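You operate a simulated robot arm through the tools that you are given. There is no shell and no other tool. Be economical: measure what you need, move in short steps, check, and stop when the job is done.

Carry out the task below with a simulated robot arm. There is one attempt and no reset: what you move stays moved.

Task
Set both stops of the row gauge to the gauge card's marks.
Fine: yellow switch to free first, back to locked last. Where these are worked on the way, their far stop is far enough and under half their travel is too little: yellow switch.

Only the result counts: the job must be done as asked and must still hold three seconds after the hand-in. Knocking over, shifting, dropping, spilling or breaking anything else fails it.

Robot
A 7-joint arm with a two-finger parallel gripper, fixed in place. Base frame: the origin is at the foot of the arm, x ahead of it, y to its left, z up. Units: m, rad, N and s.
With the tool pointing down near the work surface it reaches from about 0.3 to 0.7 m from the base axis. Its first joint turns from -1.152 to 1.152 rad. Payload 1.57 kg.
The TCP is the grasp point between the finger pads, 0.03 m short of the fingertips. In the tool frame z runs along the fingers and y along their closing line. Largest opening 0.11 m; finger width 0.024, thickness 0.012; the body of the gripper, 0.048 by 0.112 m, starts 0.078 m behind the TCP.
Orientation is told as [roll, pitch, yaw] about the base's x, y, z axes, in that order, counted from this pose: with the fingers straight down and closing along the base's y, the tool's x points along the base's -x, its y along +y and its z along -z.

Tools
- The arm moves only by the tool apply_moves. Its arguments are lists of equal length, an entry for each row: "dr": the turn, a rotation vector about the tool's x, y, z in rad, a list of three; "dp": the shift along the tool's x, y, z in m, a list of three; "grip": the opening in per cent of the stroke, from 0 (shut) to 100 (fully open). In form: {"dr": [[ax, ay, az], ...], "dp": [[dx, dy, dz], ...], "grip": [grip, ...]}. A call has 1 to 8 rows; each row is the pose to reach, as a shift and turn from the pose commanded when the call began, along the tool's axes at that moment. A row lasts 0.2 s, in which the tool goes at most 0.05 m and 0.15 rad; a call with a longer step from one row to the next is refused whole, and so is a gripper value outside its range. Where a pose cannot be reached the arm comes as near as it can. A force on the tool above 40 N (or 10 N above the force at the start of the call, whichever is more), or a blocked arm, ends the call early, and 0.2 s more pass. The fingers move at their own pace (about 0.108 m/s each) and stop on an object; they squeeze with about 39 N. The grip force told is the motor's: it shows also when the fingers shut on nothing. Time passes only in rows, and 0.2 s behind the last, so rows that repeat a pose let the fingers close. The reply holds the time, the measured pose of the TCP, the force on the tool along the base axes, the opening and the grip force, in the units named above and with some noise, with the torque about the TCP (base axes, N m) and any sound that the robot's microphone picked up.
- Cameras (640 x 400 px; columns grow to the right, rows downward): "scene" is fixed at [0.1691, -0.3985, 1.3958]; the picture's right is [0.73, -0.68, 0.00], its down [-0.43, -0.46, -0.78] and it looks along [0.53, 0.57, -0.63] (base axes); focal length 337 px, centre (320, 200). "wrist" rides on the gripper at [0.07, 0.016, -0.141] in the tool frame; the picture's right is [-0.23, 0.97, 0.00], its down [-0.86, -0.20, -0.48] and it looks along [-0.47, -0.11, 0.88] (tool axes); focal length 222 px, centre (320, 200). There is no depth. A picture from a camera that has moved, and an enlarged one, comes with that camera's place and axes in the base frame and with its lens.
- camera(camera): a new picture of that camera. No time passes.
- close_up(camera, box): a new picture of the part [left, top, right, bottom] of that camera's present view, enlarged. No time passes.
- sign_off(): hands the job in; it is judged then, once.

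Work in short steps. Places have to be worked out from the pictures, the camera data and where the tool is seen: move nearer, look again, correct. Check each grasp and each placing, and mend what went wrong. You have 120 turns and 64 pictures in all, those below and enlarged ones among them. Open the gripper and draw the arm clear of the work before you hand the job in, unless the task says otherwise; then end with one line.

The tools are called after "Call:" by a JSON object that holds its "fn" and its "kwargs". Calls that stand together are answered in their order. apply_moves: Moves the arm, as the interface text tells. Its arguments: {"type":"object","properties":{"dr":{"type":"array","items":{"type":"array","items":{"type":"number"}}},"dp":{"type":"array","items":{"type":"array","items":{"type":"number"}}},"grip":{"type":"array","items":{"type":"number"}}},"required":["dr","dp","grip"]} The other tools are called the same way: camera (camera) takes a picture; close_up (camera, box) takes an enlarged picture of a part of a camera's view; sign_off () hands the job in.

At the start:

```text
time_s: 0.0
tcp_pos: [0.3926, 0.074, 0.9903]
tcp_rot: [0.0, 0.001, 0.0]
ft_force: [0.5, 0.4, -0.5]
ft_torque: [-0.03, 0.0, 0.0]
gripper_width: 0.1098
finger_force: 0.0
```

scene: 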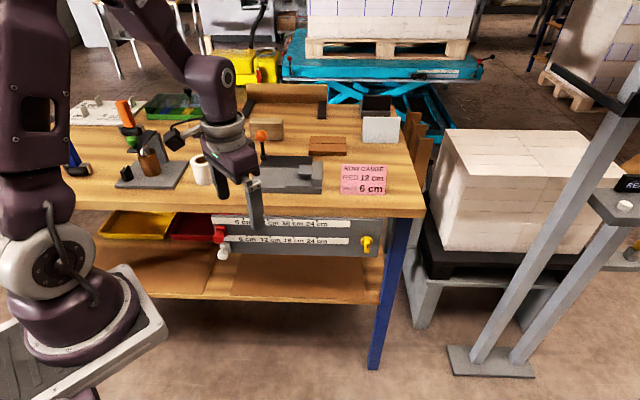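
wrist: 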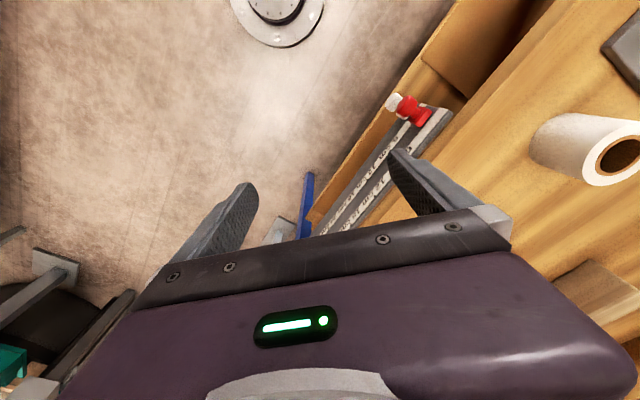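

The gauge sits on the front of the bench, with a card on top. I'll enlarge both.

Call:
{"fn": "close_up", "kwargs": {"camera": "scene", "box": [200, 200, 390, 270]}}

Call:
{"fn": "close_up", "kwargs": {"camera": "scene", "box": [320, 150, 400, 200]}}

```text
3.37 times, centred on (295, 235) of scene
camera zoom: at [0.1691, -0.3985, 1.3958], right [0.73, -0.68, 0.0], down [-0.43, -0.46, -0.78], along [0.53, 0.57, -0.63], focal length 1134 px, centre (404, 82)
```

zoom: 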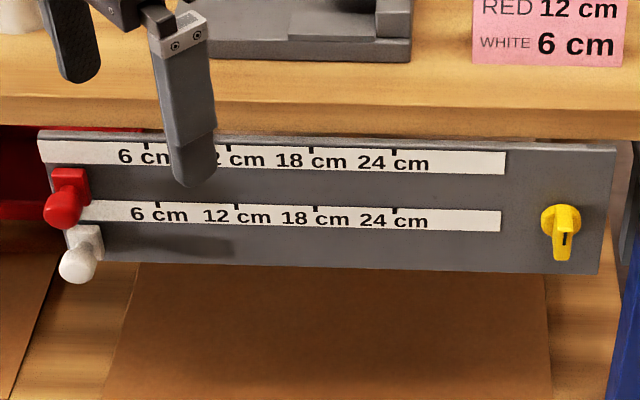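

```text
8.00 times, centred on (360, 175) of scene
camera zoom: at [0.1691, -0.3985, 1.3958], right [0.73, -0.68, 0.0], down [-0.43, -0.46, -0.78], along [0.53, 0.57, -0.63], focal length 2694 px, centre (0, 400)
```

zoom: 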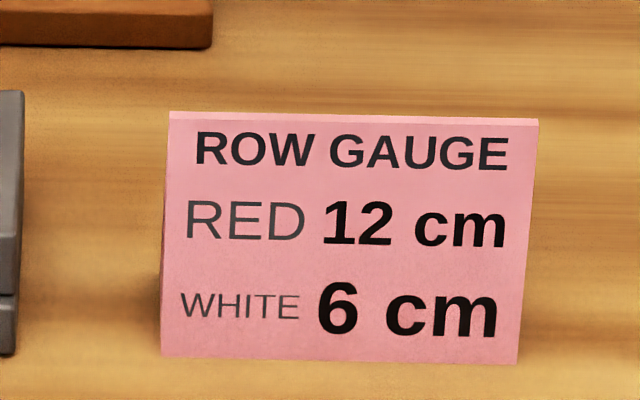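

Targets: red at 12 cm, white at 6 cm. The panel faces the arm along roughly (-0.7,-0.7), so I'll yaw the tool by about 45° and shift along the panel so the wrist camera can see it.

Call:
{"fn": "apply_moves", "kwargs": {"dr": [[0, 0, -0.13], [0, 0, -0.26], [0, 0, -0.39], [0, 0, -0.52], [0, 0, -0.65], [0, 0, -0.785]], "dp": [[-0.01, -0.015, 0], [-0.03, -0.03, 0], [-0.05, -0.05, 0], [-0.06, -0.07, 0], [-0.07, -0.09, 0], [-0.07, -0.09, 0]], "grip": [100, 100, 100, 100, 100, 100]}}

Call:
{"fn": "camera", "kwargs": {"camera": "wrist"}}

Call:
{"fn": "camera", "kwargs": {"camera": "scene"}}

```text
time_s: 1.4
tcp_pos: [0.4628, -0.016, 0.9902]
tcp_rot: [0.001, 0.0, 0.787]
ft_force: [-0.7, 0.9, 0.5]
ft_torque: [0.0, 0.03, 0.03]
gripper_width: 0.1098
finger_force: 0.0
```

```text
59 pictures are left
camera wrist: at [0.4009, -0.054, 1.1333], right [-0.53, 0.85, 0.0], down [0.75, 0.46, 0.48], along [0.41, 0.25, -0.88], focal length 222 px, centre (320, 200)
```

wrist: 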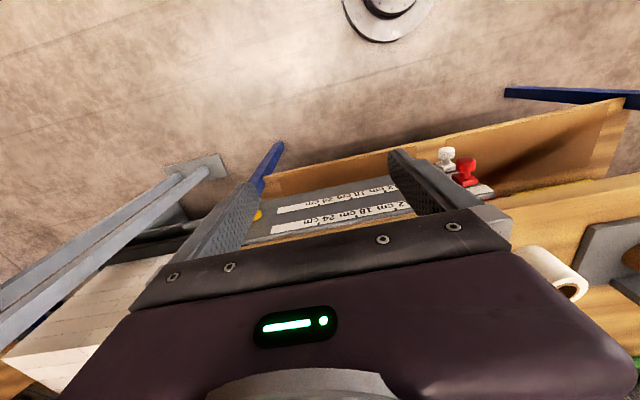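

```text
58 pictures are left
```

scene: 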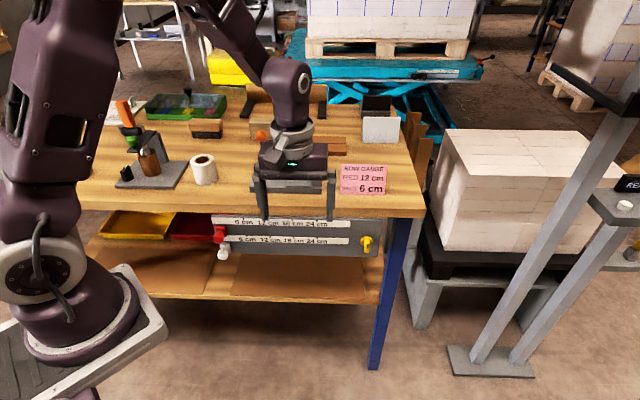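

Call:
{"fn": "close_up", "kwargs": {"camera": "wrist", "box": [240, 140, 500, 240]}}

Call:
{"fn": "close_up", "kwargs": {"camera": "scene", "box": [330, 215, 400, 270]}}

Call:
{"fn": "close_up", "kwargs": {"camera": "scene", "box": [195, 205, 295, 270]}}

```text
2.46 times, centred on (370, 190) of wrist
camera zoom: at [0.4009, -0.054, 1.1333], right [-0.53, 0.85, 0.0], down [0.75, 0.46, 0.48], along [0.41, 0.25, -0.88], focal length 547 px, centre (197, 225)
```

zoom: 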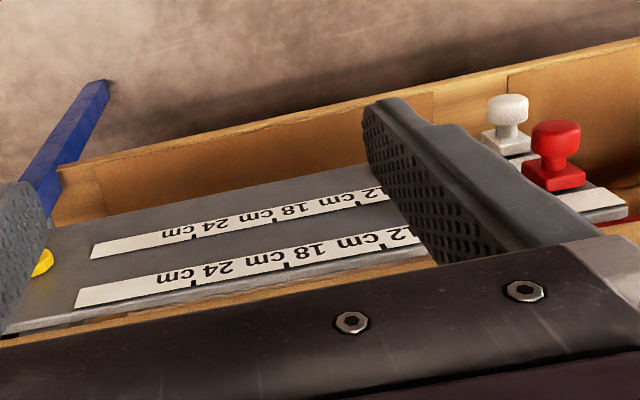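

```text
7.27 times, centred on (365, 242) of scene
camera zoom: at [0.1691, -0.3985, 1.3958], right [0.73, -0.68, 0.0], down [-0.43, -0.46, -0.78], along [0.53, 0.57, -0.63], focal length 2449 px, centre (-7, -109)
```

zoom: 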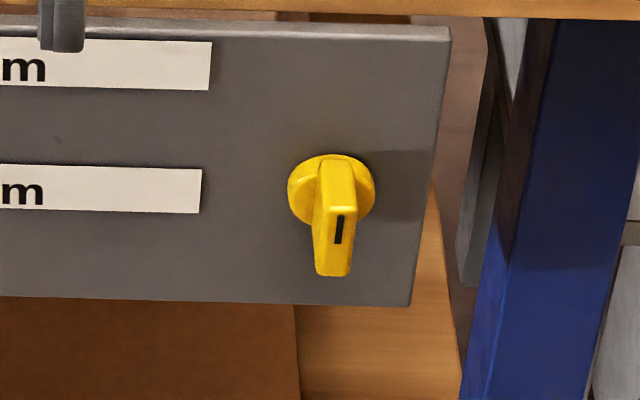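

```text
6.15 times, centred on (245, 238) of scene
camera zoom: at [0.1691, -0.3985, 1.3958], right [0.73, -0.68, 0.0], down [-0.43, -0.46, -0.78], along [0.53, 0.57, -0.63], focal length 2072 px, centre (782, -31)
```

zoom: 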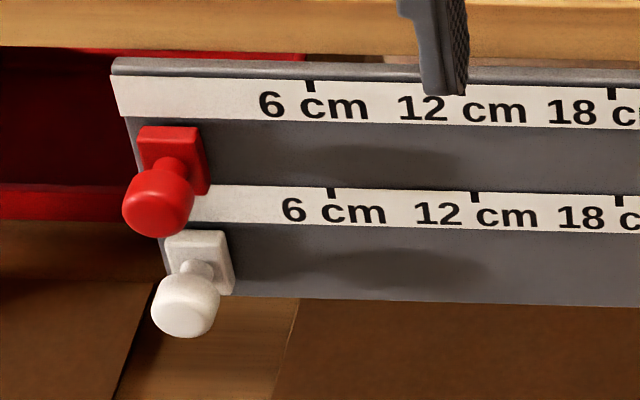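

Both cameras agree: the panel is vertical, runs along u=(0.707,-0.707), has its face at x+y≈0.627, and both stops read 0. The yellow knob's axis is near (0.66,-0.04,0.78). I'll back off and pitch the tool toward horizontal so it can grip and twist the knob.

Call:
{"fn": "apply_moves", "kwargs": {"dr": [[0, -0.14, 0], [0, -0.28, 0], [0, -0.42, 0], [0, -0.56, 0], [0, -0.7, 0], [0, -0.84, 0], [0, -0.98, 0], [0, -1.12, 0]], "dp": [[0.01, -0.01, 0], [0.02, -0.02, 0], [0.03, -0.04, 0], [0.04, -0.06, 0], [0.05, -0.08, 0], [0.05, -0.1, 0], [0.05, -0.12, 0], [0.05, -0.14, 0]], "grip": [100, 100, 100, 100, 100, 100, 100, 100]}}

Call:
{"fn": "camera", "kwargs": {"camera": "scene"}}

```text
time_s: 3.2
tcp_pos: [0.5256, -0.1506, 0.9893]
tcp_rot: [-0.003, -1.122, 0.786]
ft_force: [0.2, -0.2, -0.3]
ft_torque: [0.01, -0.02, 0.03]
gripper_width: 0.11
finger_force: 0.0
```

```text
54 pictures are left
```

scene: 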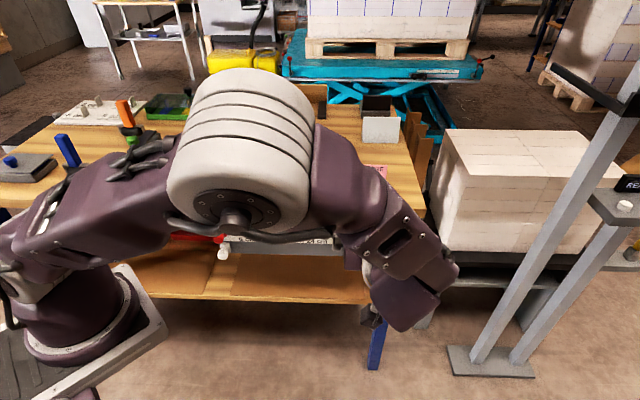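

The pose is tracking well. I'll finish pitching to horizontal and lower by 0.1 m, staying about 0.17 m off the panel.

Call:
{"fn": "apply_moves", "kwargs": {"dr": [[0, -0.12, 0], [0, -0.24, 0], [0, -0.36, 0], [0, -0.449, 0], [0, -0.449, 0]], "dp": [[0.0225, 0, 0.011], [0.045, 0, 0.022], [0.068, 0, 0.033], [0.09, 0, 0.0434], [0.09, 0, 0.0434]], "grip": [60, 50, 40, 40, 40]}}

Call:
{"fn": "camera", "kwargs": {"camera": "wrist"}}

Call:
{"fn": "camera", "kwargs": {"camera": "scene"}}

```text
time_s: 4.4
tcp_pos: [0.5242, -0.1501, 0.8905]
tcp_rot: [-0.9, -1.57, 1.686]
ft_force: [-0.7, 0.1, 0.0]
ft_torque: [0.02, -0.01, -0.02]
gripper_width: 0.0442
finger_force: 0.2
```

```text
53 pictures are left
camera wrist: at [0.4111, -0.2374, 0.822], right [-0.69, 0.69, 0.23], down [-0.2, -0.48, 0.86], along [0.7, 0.54, 0.47], focal length 222 px, centre (320, 200)
```

wrist: 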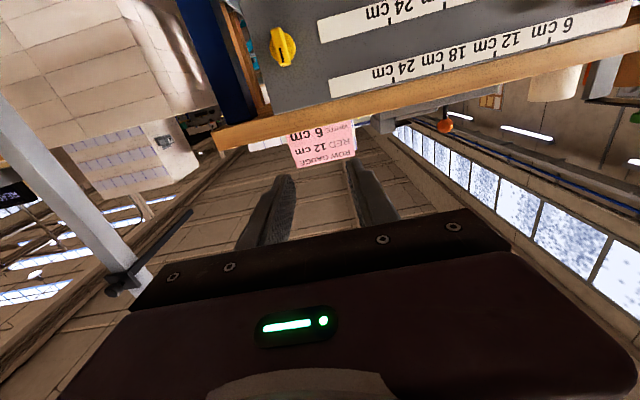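

```text
52 pictures are left
```

scene: 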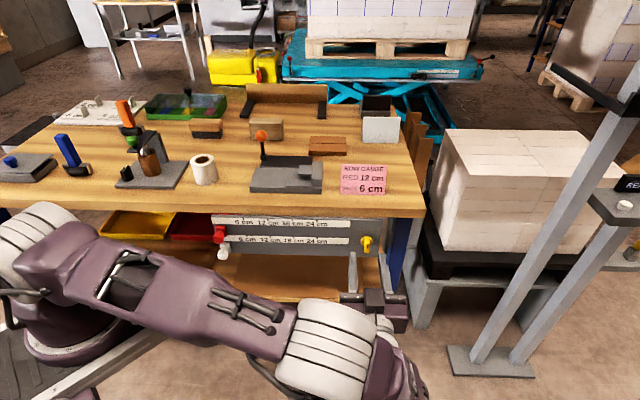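

The arm holds the horizontal pose. I'll look at the knob closely from here to refine its position.

Call:
{"fn": "close_up", "kwargs": {"camera": "wrist", "box": [240, 0, 400, 100]}}

```text
4.00 times, centred on (320, 50) of wrist
camera zoom: at [0.4111, -0.2374, 0.822], right [-0.69, 0.69, 0.23], down [-0.2, -0.48, 0.86], along [0.7, 0.54, 0.47], focal length 888 px, centre (320, 800)
```

zoom: 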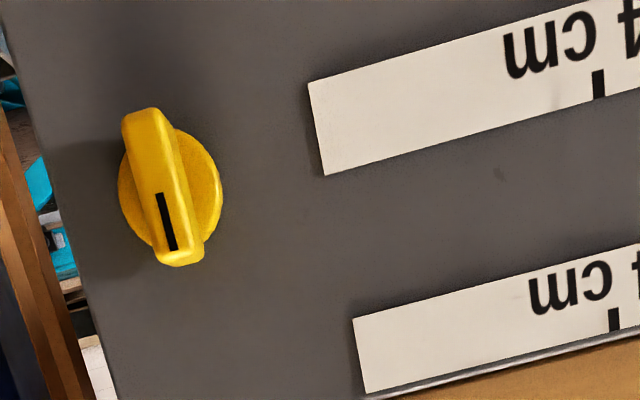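

The two views put the bar front at (0.642,-0.057,0.781), with the bar vertical. I'll go level with it, then advance to m≈0.35, short of contact.

Call:
{"fn": "apply_moves", "kwargs": {"dr": [[0, 0, 0], [0, 0, 0], [0, 0, 0], [0, 0, 0], [0, 0, 0], [0, 0, 0]], "dp": [[0.04, -0.006, 0], [0.075, -0.012, 0], [0.1095, -0.0183, 0], [0.1095, -0.0183, 0.04], [0.1095, -0.0183, 0.083], [0.1095, -0.0183, 0.083]], "grip": [40, 40, 40, 40, 40, 40]}}

Call:
{"fn": "camera", "kwargs": {"camera": "wrist"}}

Call:
{"fn": "close_up", "kwargs": {"camera": "scene", "box": [300, 200, 420, 290]}}

```text
time_s: 5.8
tcp_pos: [0.5978, -0.1037, 0.7823]
tcp_rot: [0.238, -1.571, 0.545]
ft_force: [-0.1, -0.3, 0.8]
ft_torque: [0.01, -0.02, 0.0]
gripper_width: 0.0439
finger_force: 0.0
```

```text
50 pictures are left
camera wrist: at [0.4851, -0.191, 0.7138], right [-0.69, 0.69, 0.23], down [-0.2, -0.48, 0.86], along [0.7, 0.54, 0.46], focal length 222 px, centre (320, 200)
```

wrist: 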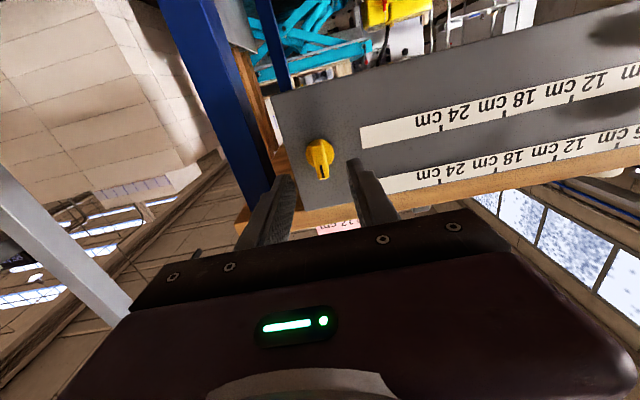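

```text
4.44 times, centred on (360, 245) of scene
camera zoom: at [0.1691, -0.3985, 1.3958], right [0.73, -0.68, 0.0], down [-0.43, -0.46, -0.78], along [0.53, 0.57, -0.63], focal length 1496 px, centre (142, 0)
```

zoom: 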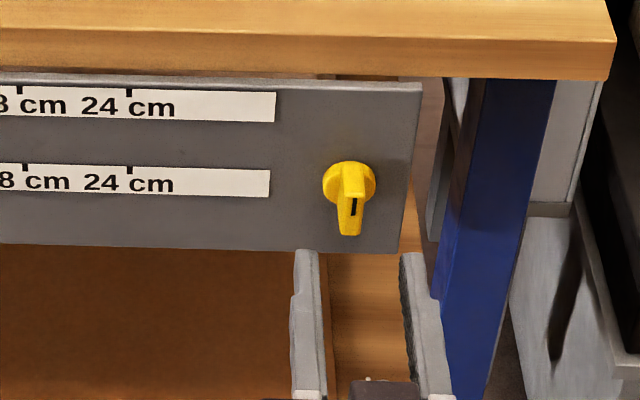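

The fingers straddle the bar with only about 2 mm of offset. I'll advance until the tips are about 15 mm off the panel.

Call:
{"fn": "apply_moves", "kwargs": {"dr": [[0, 0, 0], [0, 0, 0], [0, 0, 0]], "dp": [[0, 0.002, 0.02], [0, 0.002, 0.035], [0, 0.002, 0.048]], "grip": [40, 40, 40]}}

Call:
{"fn": "close_up", "kwargs": {"camera": "scene", "box": [320, 210, 400, 260]}}

Call:
{"fn": "close_up", "kwargs": {"camera": "wrist", "box": [230, 120, 410, 230]}}

```text
time_s: 6.6
tcp_pos: [0.6329, -0.0687, 0.7815]
tcp_rot: [0.231, -1.568, 0.555]
ft_force: [0.2, -0.3, -1.1]
ft_torque: [0.02, 0.01, 0.05]
gripper_width: 0.044
finger_force: 0.1
```

```text
8.00 times, centred on (360, 235) of scene
camera zoom: at [0.1691, -0.3985, 1.3958], right [0.73, -0.68, 0.0], down [-0.43, -0.46, -0.78], along [0.53, 0.57, -0.63], focal length 2694 px, centre (0, -80)
```

zoom: 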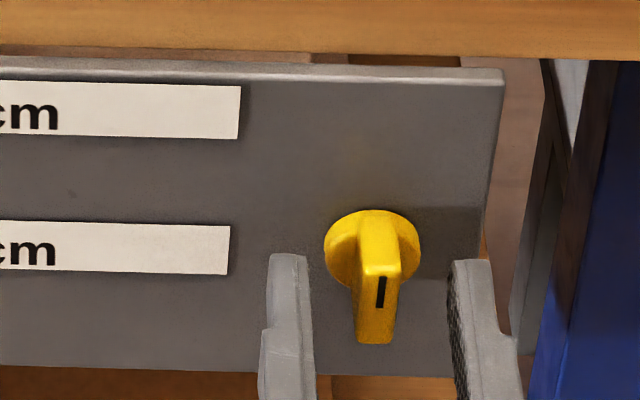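

```text
3.56 times, centred on (320, 175) of wrist
camera zoom: at [0.5193, -0.1568, 0.7122], right [-0.69, 0.69, 0.23], down [-0.2, -0.48, 0.86], along [0.7, 0.54, 0.46], focal length 790 px, centre (320, 289)
```

zoom: 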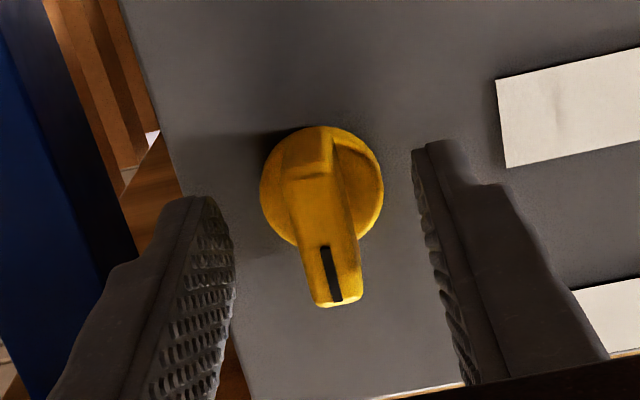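

The bar is centred between the fingers, so I'll close on it.

Call:
{"fn": "apply_moves", "kwargs": {"dr": [[0, 0, 0], [0, 0, 0], [0, 0, 0]], "dp": [[0, 0, 0], [0, 0, 0], [0, 0, 0]], "grip": [20, 0, 0]}}

Call:
{"fn": "close_up", "kwargs": {"camera": "scene", "box": [320, 210, 400, 260]}}

```text
time_s: 7.4
tcp_pos: [0.6318, -0.0682, 0.7812]
tcp_rot: [0.128, -1.568, 0.658]
ft_force: [-0.7, 2.8, -0.4]
ft_torque: [-0.03, 0.02, 0.03]
gripper_width: 0.012
finger_force: 29.4
```

```text
8.00 times, centred on (360, 235) of scene
camera zoom: at [0.1691, -0.3985, 1.3958], right [0.73, -0.68, 0.0], down [-0.43, -0.46, -0.78], along [0.53, 0.57, -0.63], focal length 2694 px, centre (0, -80)
```

zoom: 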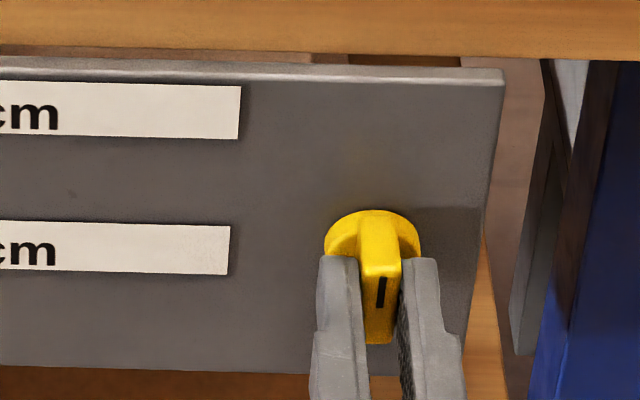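

The bar is gripped at 12 mm. I'll try a small clockwise twist and read the torque.

Call:
{"fn": "apply_moves", "kwargs": {"dr": [[0, 0, 0.1], [0, 0, 0.2], [0, 0, 0.3]], "dp": [[0, 0, 0], [0, 0, 0], [0, 0, 0]], "grip": [0, 0, 0]}}

Call:
{"fn": "close_up", "kwargs": {"camera": "scene", "box": [320, 210, 400, 260]}}

```text
time_s: 8.2
tcp_pos: [0.6312, -0.0692, 0.7801]
tcp_rot: [1.569, -1.269, -0.785]
ft_force: [12.4, 8.2, 1.0]
ft_torque: [-0.43, 0.39, 0.11]
gripper_width: 0.0119
finger_force: 29.3
```

```text
8.00 times, centred on (360, 235) of scene
camera zoom: at [0.1694, -0.3983, 1.3958], right [0.73, -0.68, 0.0], down [-0.43, -0.46, -0.78], along [0.53, 0.57, -0.63], focal length 2694 px, centre (0, -80)
```

zoom: 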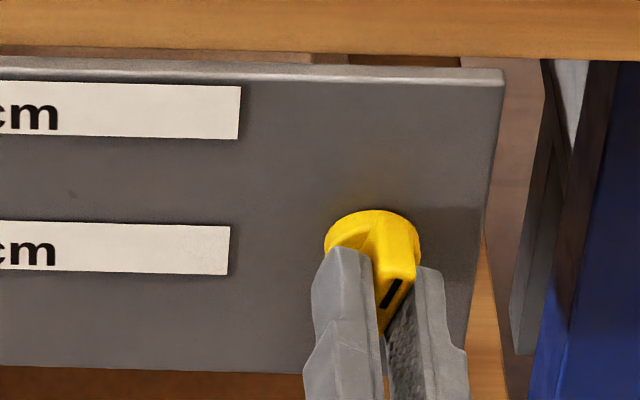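

The knob turned clockwise with almost no axial torque. I'll continue that way.

Call:
{"fn": "apply_moves", "kwargs": {"dr": [[0, 0, 0.12], [0, 0, 0.24], [0, 0, 0.36], [0, 0, 0.48]], "dp": [[0, 0, 0], [0, 0, 0], [0, 0, 0], [0, 0, 0]], "grip": [0, 0, 0, 0]}}

Call:
{"fn": "close_up", "kwargs": {"camera": "scene", "box": [320, 210, 400, 260]}}

```text
time_s: 9.2
tcp_pos: [0.6311, -0.069, 0.7804]
tcp_rot: [1.57, -0.789, -0.786]
ft_force: [17.0, 9.6, 2.1]
ft_torque: [0.21, -0.15, -0.24]
gripper_width: 0.0119
finger_force: 29.3
```

```text
8.00 times, centred on (360, 235) of scene
camera zoom: at [0.1694, -0.3983, 1.3958], right [0.73, -0.68, 0.0], down [-0.43, -0.46, -0.78], along [0.53, 0.57, -0.63], focal length 2694 px, centre (0, -80)
```

zoom: 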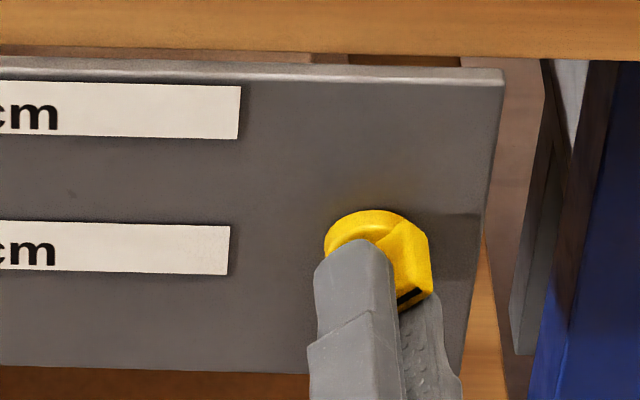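

The knob is at 45° and still free. I'll ease in 1 mm to relieve the pull and keep turning.

Call:
{"fn": "apply_moves", "kwargs": {"dr": [[0, 0, 0.1], [0, 0, 0.2], [0, 0, 0.32], [0, 0, 0.44], [0, 0, 0.56], [0, 0, 0.68]], "dp": [[0, 0, 0.001], [0, 0, 0.001], [0, 0, 0.001], [0, 0, 0.001], [0, 0, 0.001], [0, 0, 0.001]], "grip": [0, 0, 0, 0, 0, 0]}}

Call:
{"fn": "close_up", "kwargs": {"camera": "scene", "box": [320, 210, 400, 260]}}

```text
time_s: 10.6
tcp_pos: [0.6295, -0.07, 0.7802]
tcp_rot: [1.568, -0.11, -0.788]
ft_force: [-3.5, -19.2, -0.7]
ft_torque: [0.15, -0.14, -0.11]
gripper_width: 0.012
finger_force: 29.8
```

```text
8.00 times, centred on (360, 235) of scene
camera zoom: at [0.169, -0.399, 1.3956], right [0.73, -0.68, 0.0], down [-0.43, -0.46, -0.78], along [0.53, 0.57, -0.63], focal length 2694 px, centre (0, -80)
```

zoom: 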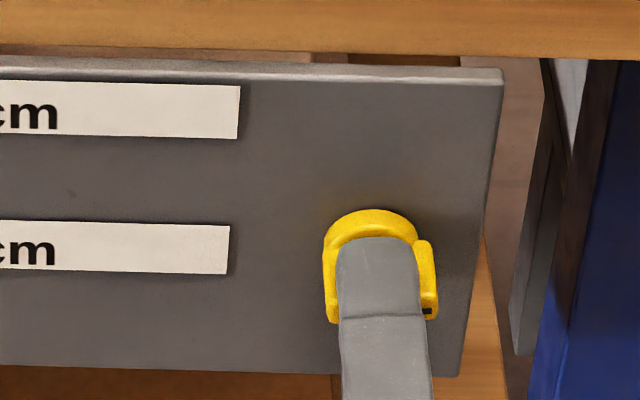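

The knob is at about 84°. I'll push on gently to find the stop.

Call:
{"fn": "apply_moves", "kwargs": {"dr": [[0, 0, 0.06], [0, 0, 0.11], [0, 0, 0.16], [0, 0, 0.2]], "dp": [[0, 0, -0.001], [0, 0, -0.001], [0, 0, -0.001], [0, 0, -0.001]], "grip": [0, 0, 0, 0]}}

Call:
{"fn": "close_up", "kwargs": {"camera": "scene", "box": [320, 210, 400, 260]}}

```text
time_s: 11.6
tcp_pos: [0.6293, -0.0685, 0.78]
tcp_rot: [1.568, 0.091, -0.785]
ft_force: [10.1, -7.0, -13.7]
ft_torque: [-0.55, -0.59, -0.43]
gripper_width: 0.0135
finger_force: 30.0
```

```text
8.00 times, centred on (360, 235) of scene
camera zoom: at [0.1696, -0.3987, 1.3956], right [0.73, -0.68, 0.0], down [-0.43, -0.46, -0.78], along [0.53, 0.57, -0.63], focal length 2694 px, centre (0, -80)
```

zoom: 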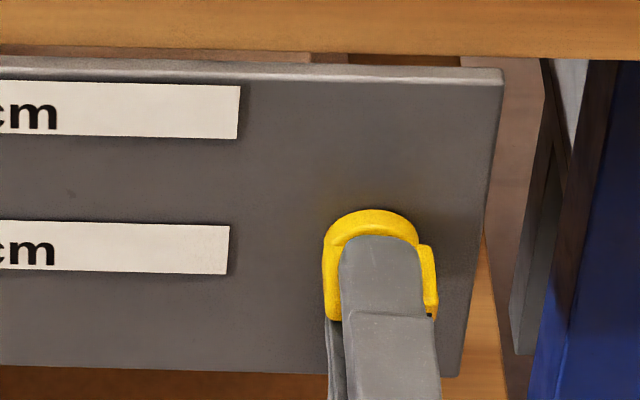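

Axial torque has jumped to 0.8 N m and the fingers are being wedged open, so the stop is at 90°. I'll ease back to 90°, open and withdraw.

Call:
{"fn": "apply_moves", "kwargs": {"dr": [[0, 0, -0.07], [0, 0, -0.07], [0, 0, -0.07], [0, 0, -0.07], [0, 0, -0.07]], "dp": [[0, 0, 0], [0, 0, 0], [0, 0, 0], [0, 0, -0.04], [0, 0, -0.08]], "grip": [0, 25, 35, 35, 35]}}

Call:
{"fn": "close_up", "kwargs": {"camera": "scene", "box": [190, 190, 410, 300]}}

```text
time_s: 12.8
tcp_pos: [0.5733, -0.1258, 0.7814]
tcp_rot: [1.568, 0.019, -0.786]
ft_force: [-0.3, 0.2, 0.3]
ft_torque: [0.03, 0.01, 0.02]
gripper_width: 0.0385
finger_force: 0.1
```

```text
2.91 times, centred on (300, 245) of scene
camera zoom: at [0.1692, -0.3985, 1.3958], right [0.73, -0.68, 0.0], down [-0.43, -0.46, -0.78], along [0.53, 0.57, -0.63], focal length 980 px, centre (378, 69)
```

zoom: 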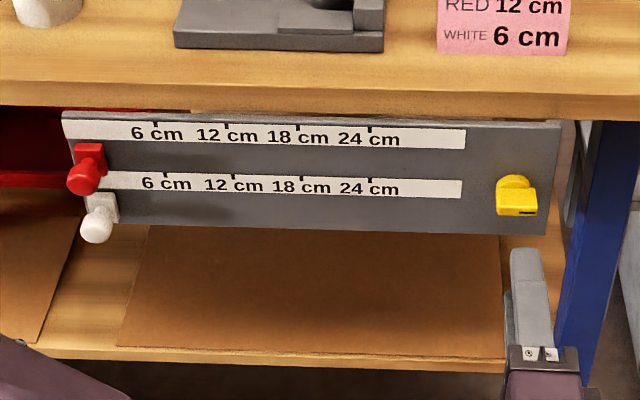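

The switch bar is now horizontal at its far stop. I'll back away, rise and un-twist, then return the tool to pointing down for the stop knobs.

Call:
{"fn": "apply_moves", "kwargs": {"dr": [[0, 0, -0.145], [0, 0, -0.29], [0, 0, -0.435], [0, 0, -0.58], [0, 0, -0.725], [0, 0, -0.87], [0, 0, -1.015], [0, 0, -1.16]], "dp": [[0, 0, -0.02], [0, 0, -0.04], [0, 0.02, -0.05], [0, 0.04, -0.05], [0, 0.06, -0.05], [0, 0.09, -0.05], [0, 0.12, -0.05], [0, 0.15, -0.05]], "grip": [50, 50, 50, 50, 50, 50, 50, 50]}}

Call:
{"fn": "apply_moves", "kwargs": {"dr": [[0, 0, -0.145], [0, 0, -0.29], [0, 0, -0.43]], "dp": [[0, 0, 0], [0, 0, 0], [0, 0, 0]], "grip": [50, 50, 50]}}

```text
time_s: 14.6
tcp_pos: [0.5396, -0.1626, 0.9315]
tcp_rot: [1.567, -1.142, -0.783]
ft_force: [0.8, -0.6, -0.2]
ft_torque: [0.02, -0.01, 0.01]
gripper_width: 0.0551
finger_force: 0.1
```

```text
time_s: 15.4
tcp_pos: [0.5408, -0.1631, 0.9315]
tcp_rot: [-0.881, -1.568, 1.666]
ft_force: [1.0, -0.1, 0.6]
ft_torque: [-0.06, 0.02, 0.02]
gripper_width: 0.0547
finger_force: 0.1
```

Next I'll pitch back toward vertical while moving along the panel to the stop side.

Call:
{"fn": "apply_moves", "kwargs": {"dr": [[0, 0.14, 0], [0, 0.28, 0], [0, 0.42, 0], [0, 0.56, 0], [0, 0.7, 0], [0, 0.84, 0], [0, 0.98, 0], [0, 1.12, 0]], "dp": [[-0.02, 0.0, 0], [-0.04, 0.02, 0], [-0.06, 0.04, 0], [-0.07, 0.06, 0], [-0.07, 0.09, 0], [-0.07, 0.12, 0], [-0.07, 0.15, 0], [-0.07, 0.18, 0]], "grip": [50, 50, 50, 50, 50, 50, 50, 50]}}

Call:
{"fn": "apply_moves", "kwargs": {"dr": [[0, 0.14, 0], [0, 0.28, 0], [0, 0.42, 0], [0, 0.449, 0]], "dp": [[0, 0.03, 0], [0, 0.06, 0], [0, 0.09, 0], [0, 0.12, 0]], "grip": [50, 50, 50, 50]}}

Call:
{"fn": "camera", "kwargs": {"camera": "wrist"}}

Call:
{"fn": "camera", "kwargs": {"camera": "scene"}}

```text
time_s: 17.2
tcp_pos: [0.4169, -0.0339, 1.0005]
tcp_rot: [-0.001, -0.446, 0.784]
ft_force: [0.2, 0.0, -0.3]
ft_torque: [0.01, 0.01, -0.01]
gripper_width: 0.055
finger_force: 0.0
```

```text
time_s: 18.2
tcp_pos: [0.3278, 0.0495, 0.998]
tcp_rot: [-0.002, -0.001, 0.784]
ft_force: [-0.5, 0.6, 0.3]
ft_torque: [-0.02, 0.01, -0.02]
gripper_width: 0.055
finger_force: 0.0
```

```text
40 pictures are left
camera wrist: at [0.2668, 0.0119, 1.1414], right [-0.53, 0.85, 0.0], down [0.75, 0.46, 0.48], along [0.41, 0.25, -0.88], focal length 222 px, centre (320, 200)
```

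wrist: 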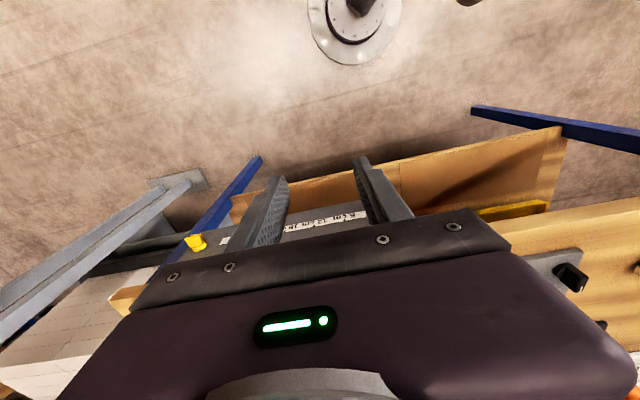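

```text
39 pictures are left
```

scene: 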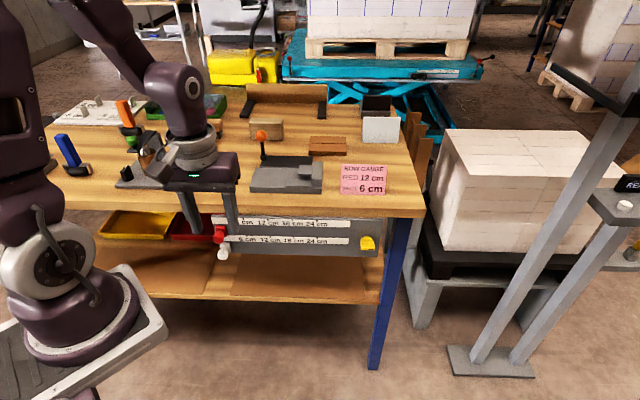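

The arm is vertical again. Triangulation puts the red head at (0.384,0.193,0.811) and the white head at (0.383,0.192,0.752). I'll move level with red but in front of it, then check.

Call:
{"fn": "apply_moves", "kwargs": {"dr": [[0, 0, 0], [0, 0, 0], [0, 0, 0], [0, 0, 0], [0, 0, 0], [0, 0, 0]], "dp": [[-0.02, 0.03, 0.02], [-0.04, 0.0616, 0.05], [-0.063, 0.0616, 0.09], [-0.063, 0.0616, 0.13], [-0.063, 0.0616, 0.176], [-0.063, 0.0616, 0.176]], "grip": [55, 55, 55, 55, 55, 55]}}

Call:
{"fn": "close_up", "kwargs": {"camera": "wrist", "box": [200, 100, 500, 260]}}

Call:
{"fn": "close_up", "kwargs": {"camera": "scene", "box": [160, 170, 290, 270]}}

```text
time_s: 19.6
tcp_pos: [0.3296, 0.1362, 0.8211]
tcp_rot: [0.0, 0.001, 0.785]
ft_force: [0.0, -0.5, 0.5]
ft_torque: [-0.02, 0.0, 0.01]
gripper_width: 0.0604
finger_force: 0.1
```

```text
2.13 times, centred on (350, 180) of wrist
camera zoom: at [0.2683, 0.0983, 0.9633], right [-0.53, 0.85, 0.0], down [0.75, 0.46, 0.48], along [0.41, 0.25, -0.88], focal length 474 px, centre (256, 243)
```

zoom: 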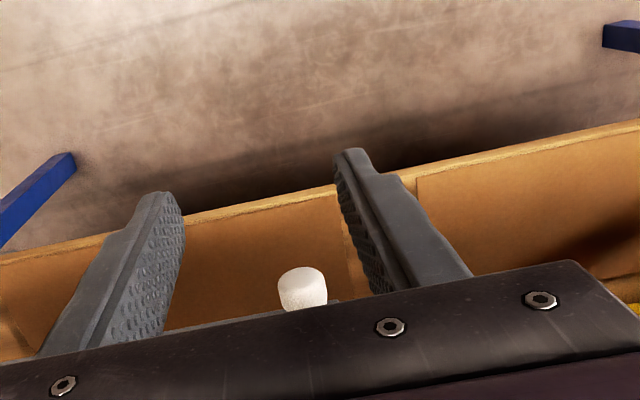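

```text
4.00 times, centred on (225, 220) of scene
camera zoom: at [0.1691, -0.3985, 1.3958], right [0.73, -0.68, 0.0], down [-0.43, -0.46, -0.78], along [0.53, 0.57, -0.63], focal length 1347 px, centre (700, 120)
```

zoom: 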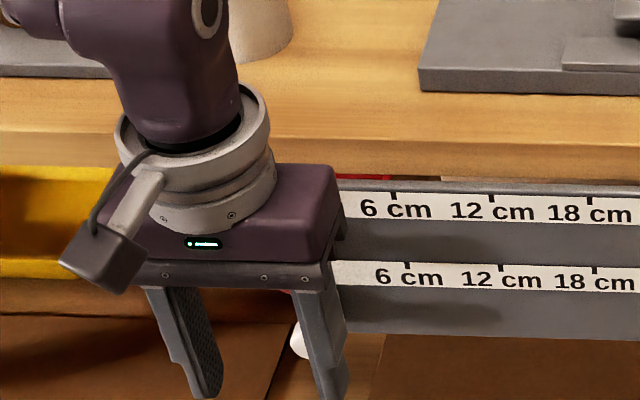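

Positions are consistent, with red about 5 mm to the left. I'll advance so the fingers straddle the red head.

Call:
{"fn": "apply_moves", "kwargs": {"dr": [[0, 0, 0], [0, 0, 0], [0, 0, 0], [0, 0, 0]], "dp": [[-0.02, 0.003, 0], [-0.04, 0.003, 0], [-0.06, 0.003, 0], [-0.0745, 0.003, 0]], "grip": [55, 55, 55, 55]}}

Call:
{"fn": "camera", "kwargs": {"camera": "wrist"}}

Call:
{"fn": "close_up", "kwargs": {"camera": "scene", "box": [160, 170, 290, 270]}}

```text
time_s: 20.6
tcp_pos: [0.38, 0.1907, 0.8233]
tcp_rot: [0.002, 0.001, 0.783]
ft_force: [-0.1, 0.1, -0.6]
ft_torque: [0.03, -0.02, -0.01]
gripper_width: 0.0604
finger_force: 0.0
```

```text
36 pictures are left
camera wrist: at [0.3196, 0.1546, 0.9665], right [-0.53, 0.85, 0.0], down [0.75, 0.46, 0.48], along [0.41, 0.25, -0.88], focal length 222 px, centre (320, 200)
```

wrist: 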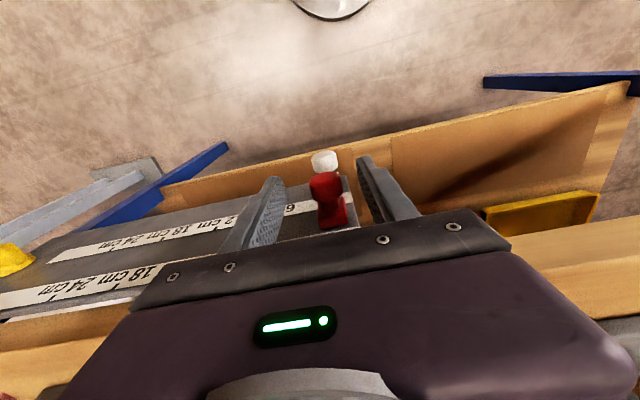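

```text
4.00 times, centred on (225, 220) of scene
camera zoom: at [0.1691, -0.3985, 1.3958], right [0.73, -0.68, 0.0], down [-0.43, -0.46, -0.78], along [0.53, 0.57, -0.63], focal length 1347 px, centre (700, 120)
```

zoom: 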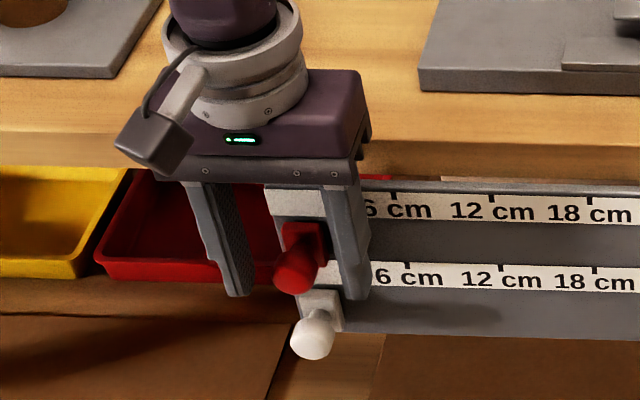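

The red head is between the fingers. Closing on it now.

Call:
{"fn": "apply_moves", "kwargs": {"dr": [[0, 0, 0], [0, 0, 0], [0, 0, 0]], "dp": [[0, 0, 0], [0, 0, 0], [0, 0, 0]], "grip": [30, 0, 0]}}

Call:
{"fn": "close_up", "kwargs": {"camera": "scene", "box": [180, 190, 300, 270]}}

```text
time_s: 21.4
tcp_pos: [0.3805, 0.1925, 0.8233]
tcp_rot: [0.001, -0.001, 0.786]
ft_force: [1.2, 1.4, 0.3]
ft_torque: [-0.07, 0.04, 0.23]
gripper_width: 0.0245
finger_force: 36.3
```

```text
5.00 times, centred on (240, 230) of scene
camera zoom: at [0.1692, -0.3985, 1.3958], right [0.73, -0.68, 0.0], down [-0.43, -0.46, -0.78], along [0.53, 0.57, -0.63], focal length 1684 px, centre (720, 50)
```

zoom: 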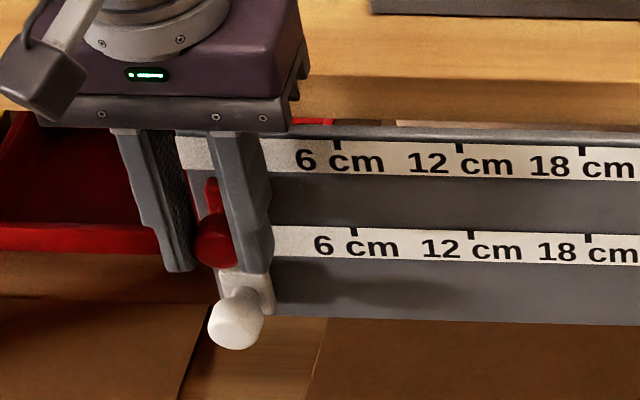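

Gripped at 24.5 mm with the TCP at s≈0.133. I'll slide it 12 cm along +u.

Call:
{"fn": "apply_moves", "kwargs": {"dr": [[0, 0, 0], [0, 0, 0], [0, 0, 0], [0, 0, 0], [0, 0, 0], [0, 0, 0], [0, 0, 0]], "dp": [[0, -0.015, 0], [0, -0.035, 0], [0, -0.06, 0], [0, -0.085, 0], [0, -0.105, 0], [0, -0.118, 0], [0, -0.12, 0]], "grip": [0, 0, 0, 0, 0, 0, 0]}}

Call:
{"fn": "close_up", "kwargs": {"camera": "scene", "box": [190, 190, 310, 270]}}

```text
time_s: 23.0
tcp_pos: [0.4671, 0.1056, 0.8239]
tcp_rot: [-0.001, -0.004, 0.787]
ft_force: [2.5, 2.3, 26.4]
ft_torque: [0.19, -0.21, 0.3]
gripper_width: 0.0246
finger_force: 36.6
```

```text
5.00 times, centred on (250, 230) of scene
camera zoom: at [0.1688, -0.3986, 1.3958], right [0.73, -0.68, 0.0], down [-0.43, -0.46, -0.78], along [0.53, 0.57, -0.63], focal length 1684 px, centre (670, 50)
```

zoom: 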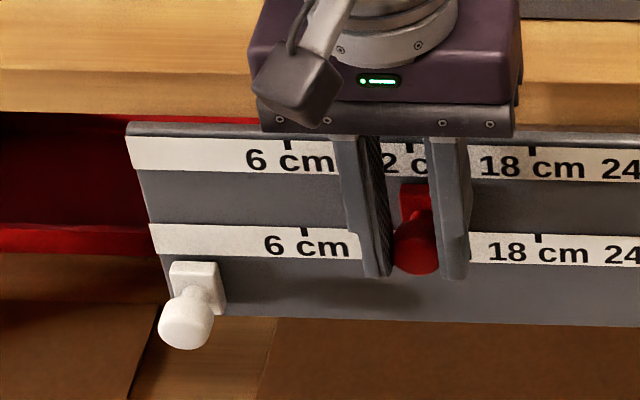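

Red moved freely. I'll release, back off in -m and read its position against the ticks.

Call:
{"fn": "apply_moves", "kwargs": {"dr": [[0, 0, 0], [0, 0, 0], [0, 0, 0], [0, 0, 0], [0, 0, 0]], "dp": [[0, -0.12, 0], [0, -0.12, 0], [0.0, -0.12, 0]], "grip": [25, 50, 55]}}

```text
refused: the lists must be of equal length
```

The lists were unequal and the shift should be zero at the start of this call, so I'll resend it corrected.

Call:
{"fn": "apply_moves", "kwargs": {"dr": [[0, 0, 0], [0, 0, 0], [0, 0, 0], [0, 0, 0], [0, 0, 0]], "dp": [[0, 0, 0], [0, 0, 0], [0.02, 0, 0], [0.05, 0, 0], [0.08, 0, 0]], "grip": [30, 55, 55, 55, 55]}}

Call:
{"fn": "close_up", "kwargs": {"camera": "scene", "box": [200, 200, 300, 262]}}

Call:
{"fn": "camera", "kwargs": {"camera": "wrist"}}

```text
time_s: 24.2
tcp_pos: [0.4073, 0.0495, 0.8254]
tcp_rot: [0.001, -0.002, 0.786]
ft_force: [-0.1, -0.1, 0.0]
ft_torque: [0.02, -0.01, -0.01]
gripper_width: 0.0608
finger_force: 0.0
```

```text
6.40 times, centred on (250, 231) of scene
camera zoom: at [0.1691, -0.3985, 1.3958], right [0.73, -0.68, 0.0], down [-0.43, -0.46, -0.78], along [0.53, 0.57, -0.63], focal length 2155 px, centre (768, 2)
```

zoom: 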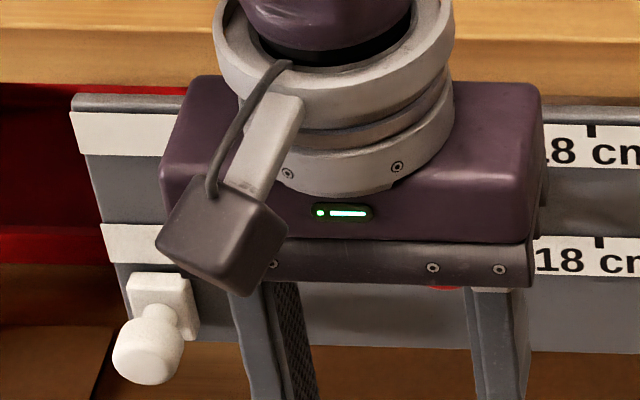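

```text
31 pictures are left
camera wrist: at [0.3467, 0.013, 0.9669], right [-0.53, 0.85, 0.0], down [0.75, 0.46, 0.48], along [0.41, 0.25, -0.88], focal length 222 px, centre (320, 200)
```

wrist: 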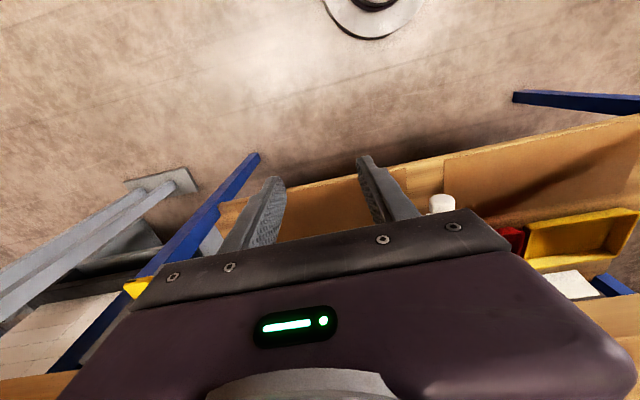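

The gripper blocks the view. I'll move it over to the front of the white knob, which clears the sight line to red.

Call:
{"fn": "apply_moves", "kwargs": {"dr": [[0, 0, 0], [0, 0, 0], [0, 0, 0], [0, 0, 0], [0, 0, 0], [0, 0, 0]], "dp": [[0, 0.03, 0], [0, 0.07, 0], [0, 0.11, 0], [0, 0.12, 0.03], [0, 0.12, 0.062], [0, 0.12, 0.062]], "grip": [55, 55, 55, 55, 55, 55]}}

Call:
{"fn": "close_up", "kwargs": {"camera": "scene", "box": [210, 200, 310, 262]}}

Call:
{"fn": "close_up", "kwargs": {"camera": "wrist", "box": [160, 120, 480, 280]}}

```text
time_s: 25.6
tcp_pos: [0.3228, 0.1337, 0.7641]
tcp_rot: [0.0, 0.002, 0.785]
ft_force: [0.3, 0.8, 0.9]
ft_torque: [-0.01, 0.0, 0.02]
gripper_width: 0.0603
finger_force: 0.2
```

```text
6.40 times, centred on (260, 231) of scene
camera zoom: at [0.1691, -0.3985, 1.3958], right [0.73, -0.68, 0.0], down [-0.43, -0.46, -0.78], along [0.53, 0.57, -0.63], focal length 2155 px, centre (704, 2)
```

zoom: 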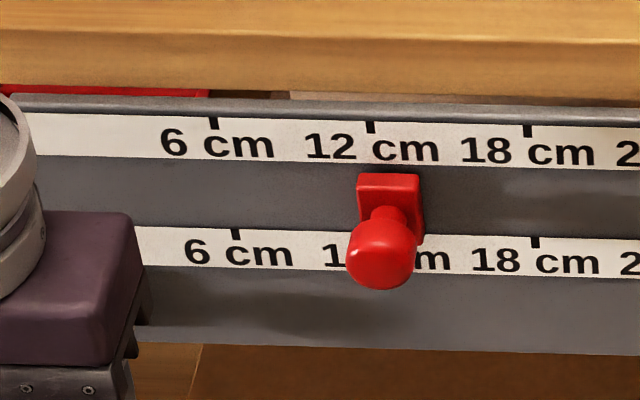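

```text
2.00 times, centred on (320, 200) of wrist
camera zoom: at [0.2617, 0.0966, 0.9064], right [-0.53, 0.85, 0.0], down [0.75, 0.46, 0.48], along [0.41, 0.25, -0.88], focal length 444 px, centre (320, 200)
```

zoom: 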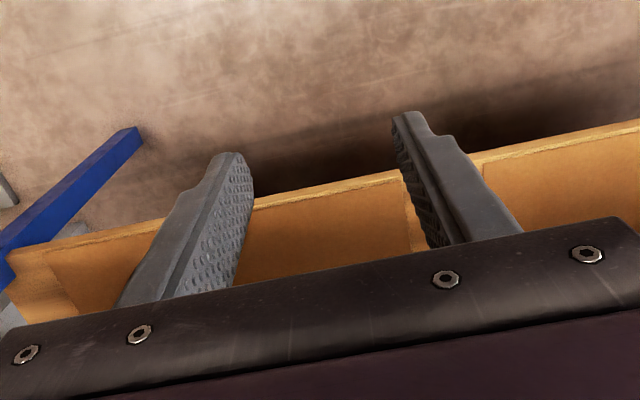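

Red sits near the 12 mark. I'll zoom in to measure the exact offset.

Call:
{"fn": "close_up", "kwargs": {"camera": "scene", "box": [255, 214, 287, 234]}}

```text
16.00 times, centred on (271, 224) of scene
camera zoom: at [0.1691, -0.3985, 1.3958], right [0.73, -0.68, 0.0], down [-0.43, -0.46, -0.78], along [0.53, 0.57, -0.63], focal length 5387 px, centre (1104, -184)
```

zoom: 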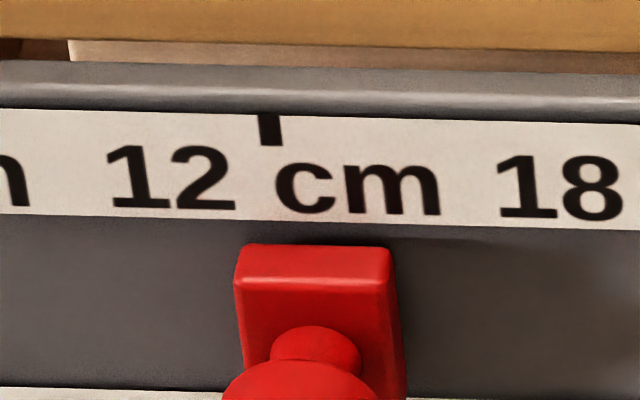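

Red looks about 3–5 mm past the 12 mark, which I'll check with the wrist camera later. Next I'll advance on the white knob.

Call:
{"fn": "apply_moves", "kwargs": {"dr": [[0, 0, 0], [0, 0, 0], [0, 0, 0], [0, 0, 0]], "dp": [[-0.02, 0, 0], [-0.04, 0, 0], [-0.06, 0, 0], [-0.08, 0, 0]], "grip": [55, 55, 55, 55]}}

Call:
{"fn": "close_up", "kwargs": {"camera": "scene", "box": [180, 190, 300, 270]}}

```text
time_s: 26.6
tcp_pos: [0.3749, 0.1836, 0.762]
tcp_rot: [0.001, 0.021, 0.784]
ft_force: [-6.9, -6.0, -1.3]
ft_torque: [0.52, -0.54, 0.18]
gripper_width: 0.0605
finger_force: 0.1
stopped in row 4: the force on the tool passed its limit at 60 N (the readings are from after the stop); the commanded pose is now the measured one
```

```text
5.00 times, centred on (240, 230) of scene
camera zoom: at [0.169, -0.3987, 1.3957], right [0.73, -0.68, 0.0], down [-0.43, -0.46, -0.78], along [0.53, 0.57, -0.63], focal length 1684 px, centre (720, 50)
```

zoom: 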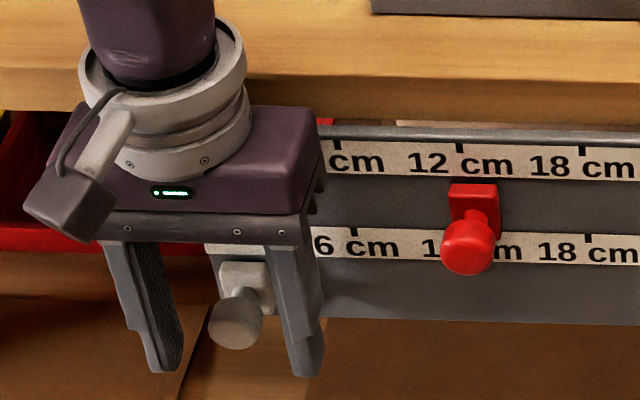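

Contact at 60 N: the wrist ring probably met the table edge at this depth. I'll back off at once and tilt the tool so the wrist stays clear.

Call:
{"fn": "apply_moves", "kwargs": {"dr": [[0, 0, 0], [0, 0, 0], [0, -0.13, 0], [0, -0.26, 0], [0, -0.39, 0], [0, -0.45, 0]], "dp": [[0.015, 0, 0], [0.035, 0, 0], [0.035, 0, 0], [0.035, 0, 0], [0.035, 0, 0], [0.035, 0, 0]], "grip": [55, 55, 55, 55, 55, 55]}}

Call:
{"fn": "camera", "kwargs": {"camera": "scene"}}

Call:
{"fn": "camera", "kwargs": {"camera": "wrist"}}

```text
time_s: 28.0
tcp_pos: [0.351, 0.1588, 0.7611]
tcp_rot: [0.002, -0.433, 0.785]
ft_force: [-0.4, -0.6, 0.2]
ft_torque: [-0.01, 0.04, 0.01]
gripper_width: 0.0605
finger_force: 0.0
```

```text
26 pictures are left
```

scene: 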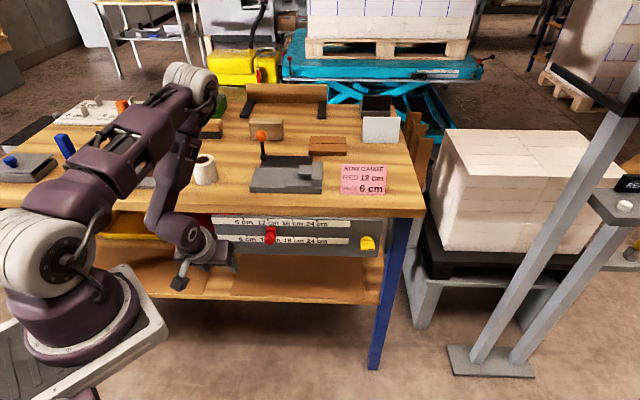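

```text
25 pictures are left
camera wrist: at [0.2513, 0.0848, 0.8623], right [-0.54, 0.84, 0.1], down [0.55, 0.26, 0.79], along [0.64, 0.48, -0.6], focal length 222 px, centre (320, 200)
```

wrist: 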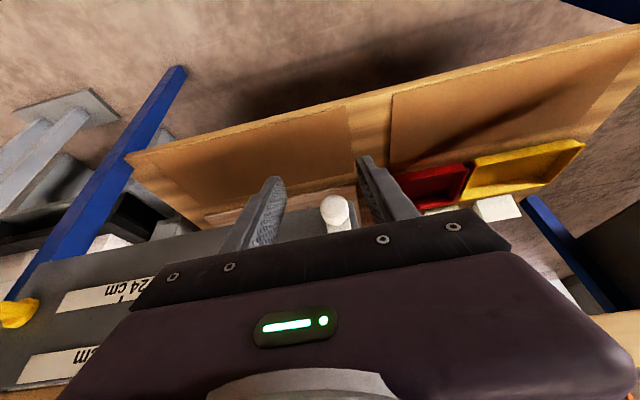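

All clear now and tilted 25°. The white knob is ahead and between the fingers, so I'll advance horizontally by 43 mm.

Call:
{"fn": "apply_moves", "kwargs": {"dr": [[0, 0, 0], [0, 0, 0], [0, 0, 0], [0, 0, 0]], "dp": [[-0.012, 0.002, 0.0055], [-0.024, 0.002, 0.0111], [-0.034, 0.002, 0.0158], [-0.039, 0.002, 0.0181]], "grip": [55, 55, 55, 55]}}

Call:
{"fn": "close_up", "kwargs": {"camera": "scene", "box": [160, 190, 300, 290]}}

Call:
{"fn": "close_up", "kwargs": {"camera": "wrist", "box": [220, 120, 460, 270]}}

```text
time_s: 29.0
tcp_pos: [0.3788, 0.1922, 0.7628]
tcp_rot: [0.0, -0.431, 0.783]
ft_force: [0.4, 0.3, -0.7]
ft_torque: [-0.02, 0.01, -0.01]
gripper_width: 0.0607
finger_force: 0.0
```

```text
4.00 times, centred on (230, 240) of scene
camera zoom: at [0.1691, -0.3985, 1.3958], right [0.73, -0.68, 0.0], down [-0.43, -0.46, -0.78], along [0.53, 0.57, -0.63], focal length 1347 px, centre (680, 40)
```

zoom: 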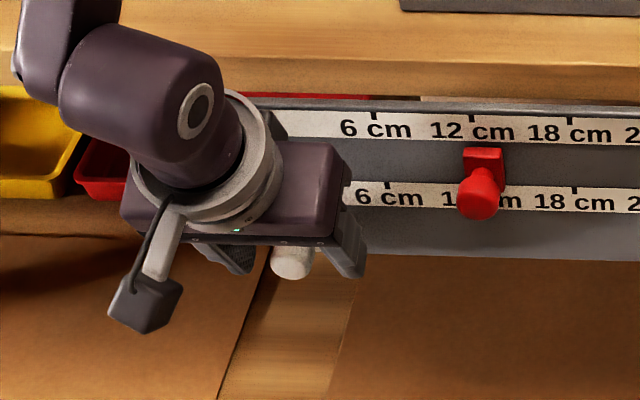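

```text
2.67 times, centred on (340, 195) of wrist
camera zoom: at [0.2802, 0.1169, 0.8626], right [-0.54, 0.84, 0.1], down [0.55, 0.27, 0.79], along [0.64, 0.48, -0.6], focal length 592 px, centre (267, 213)
```

zoom: 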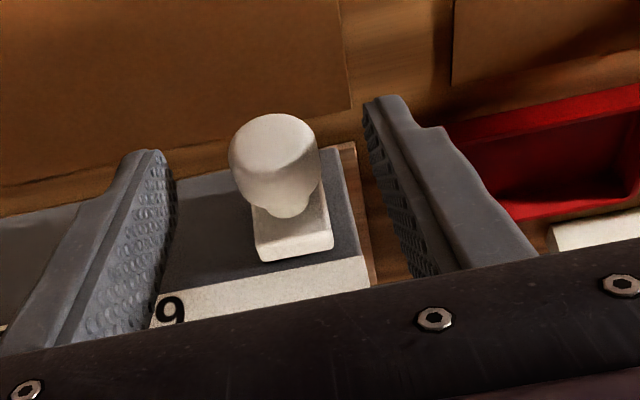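

The white head is between the fingers, so I'll close on it.

Call:
{"fn": "apply_moves", "kwargs": {"dr": [[0, 0, 0], [0, 0, 0], [0, 0, 0]], "dp": [[0, 0, 0], [0, 0, 0], [0, 0, 0]], "grip": [30, 0, 0]}}

Call:
{"fn": "close_up", "kwargs": {"camera": "wrist", "box": [220, 120, 460, 270]}}

```text
time_s: 29.8
tcp_pos: [0.3787, 0.19, 0.763]
tcp_rot: [0.002, -0.431, 0.784]
ft_force: [0.6, 0.6, -1.6]
ft_torque: [-0.04, -0.01, 0.04]
gripper_width: 0.025
finger_force: 36.5
```

```text
2.67 times, centred on (340, 195) of wrist
camera zoom: at [0.2802, 0.1169, 0.8626], right [-0.54, 0.84, 0.1], down [0.55, 0.26, 0.79], along [0.64, 0.48, -0.6], focal length 592 px, centre (267, 213)
```

zoom: 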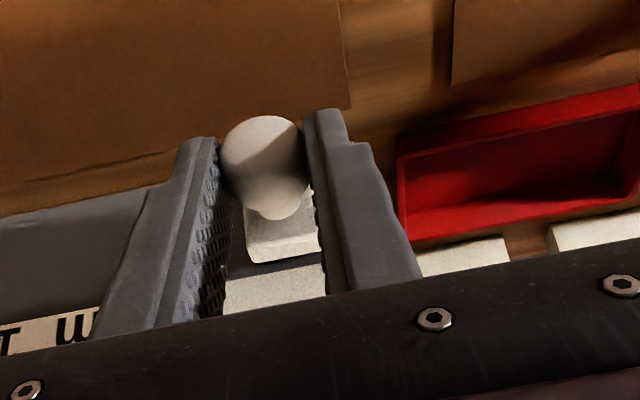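

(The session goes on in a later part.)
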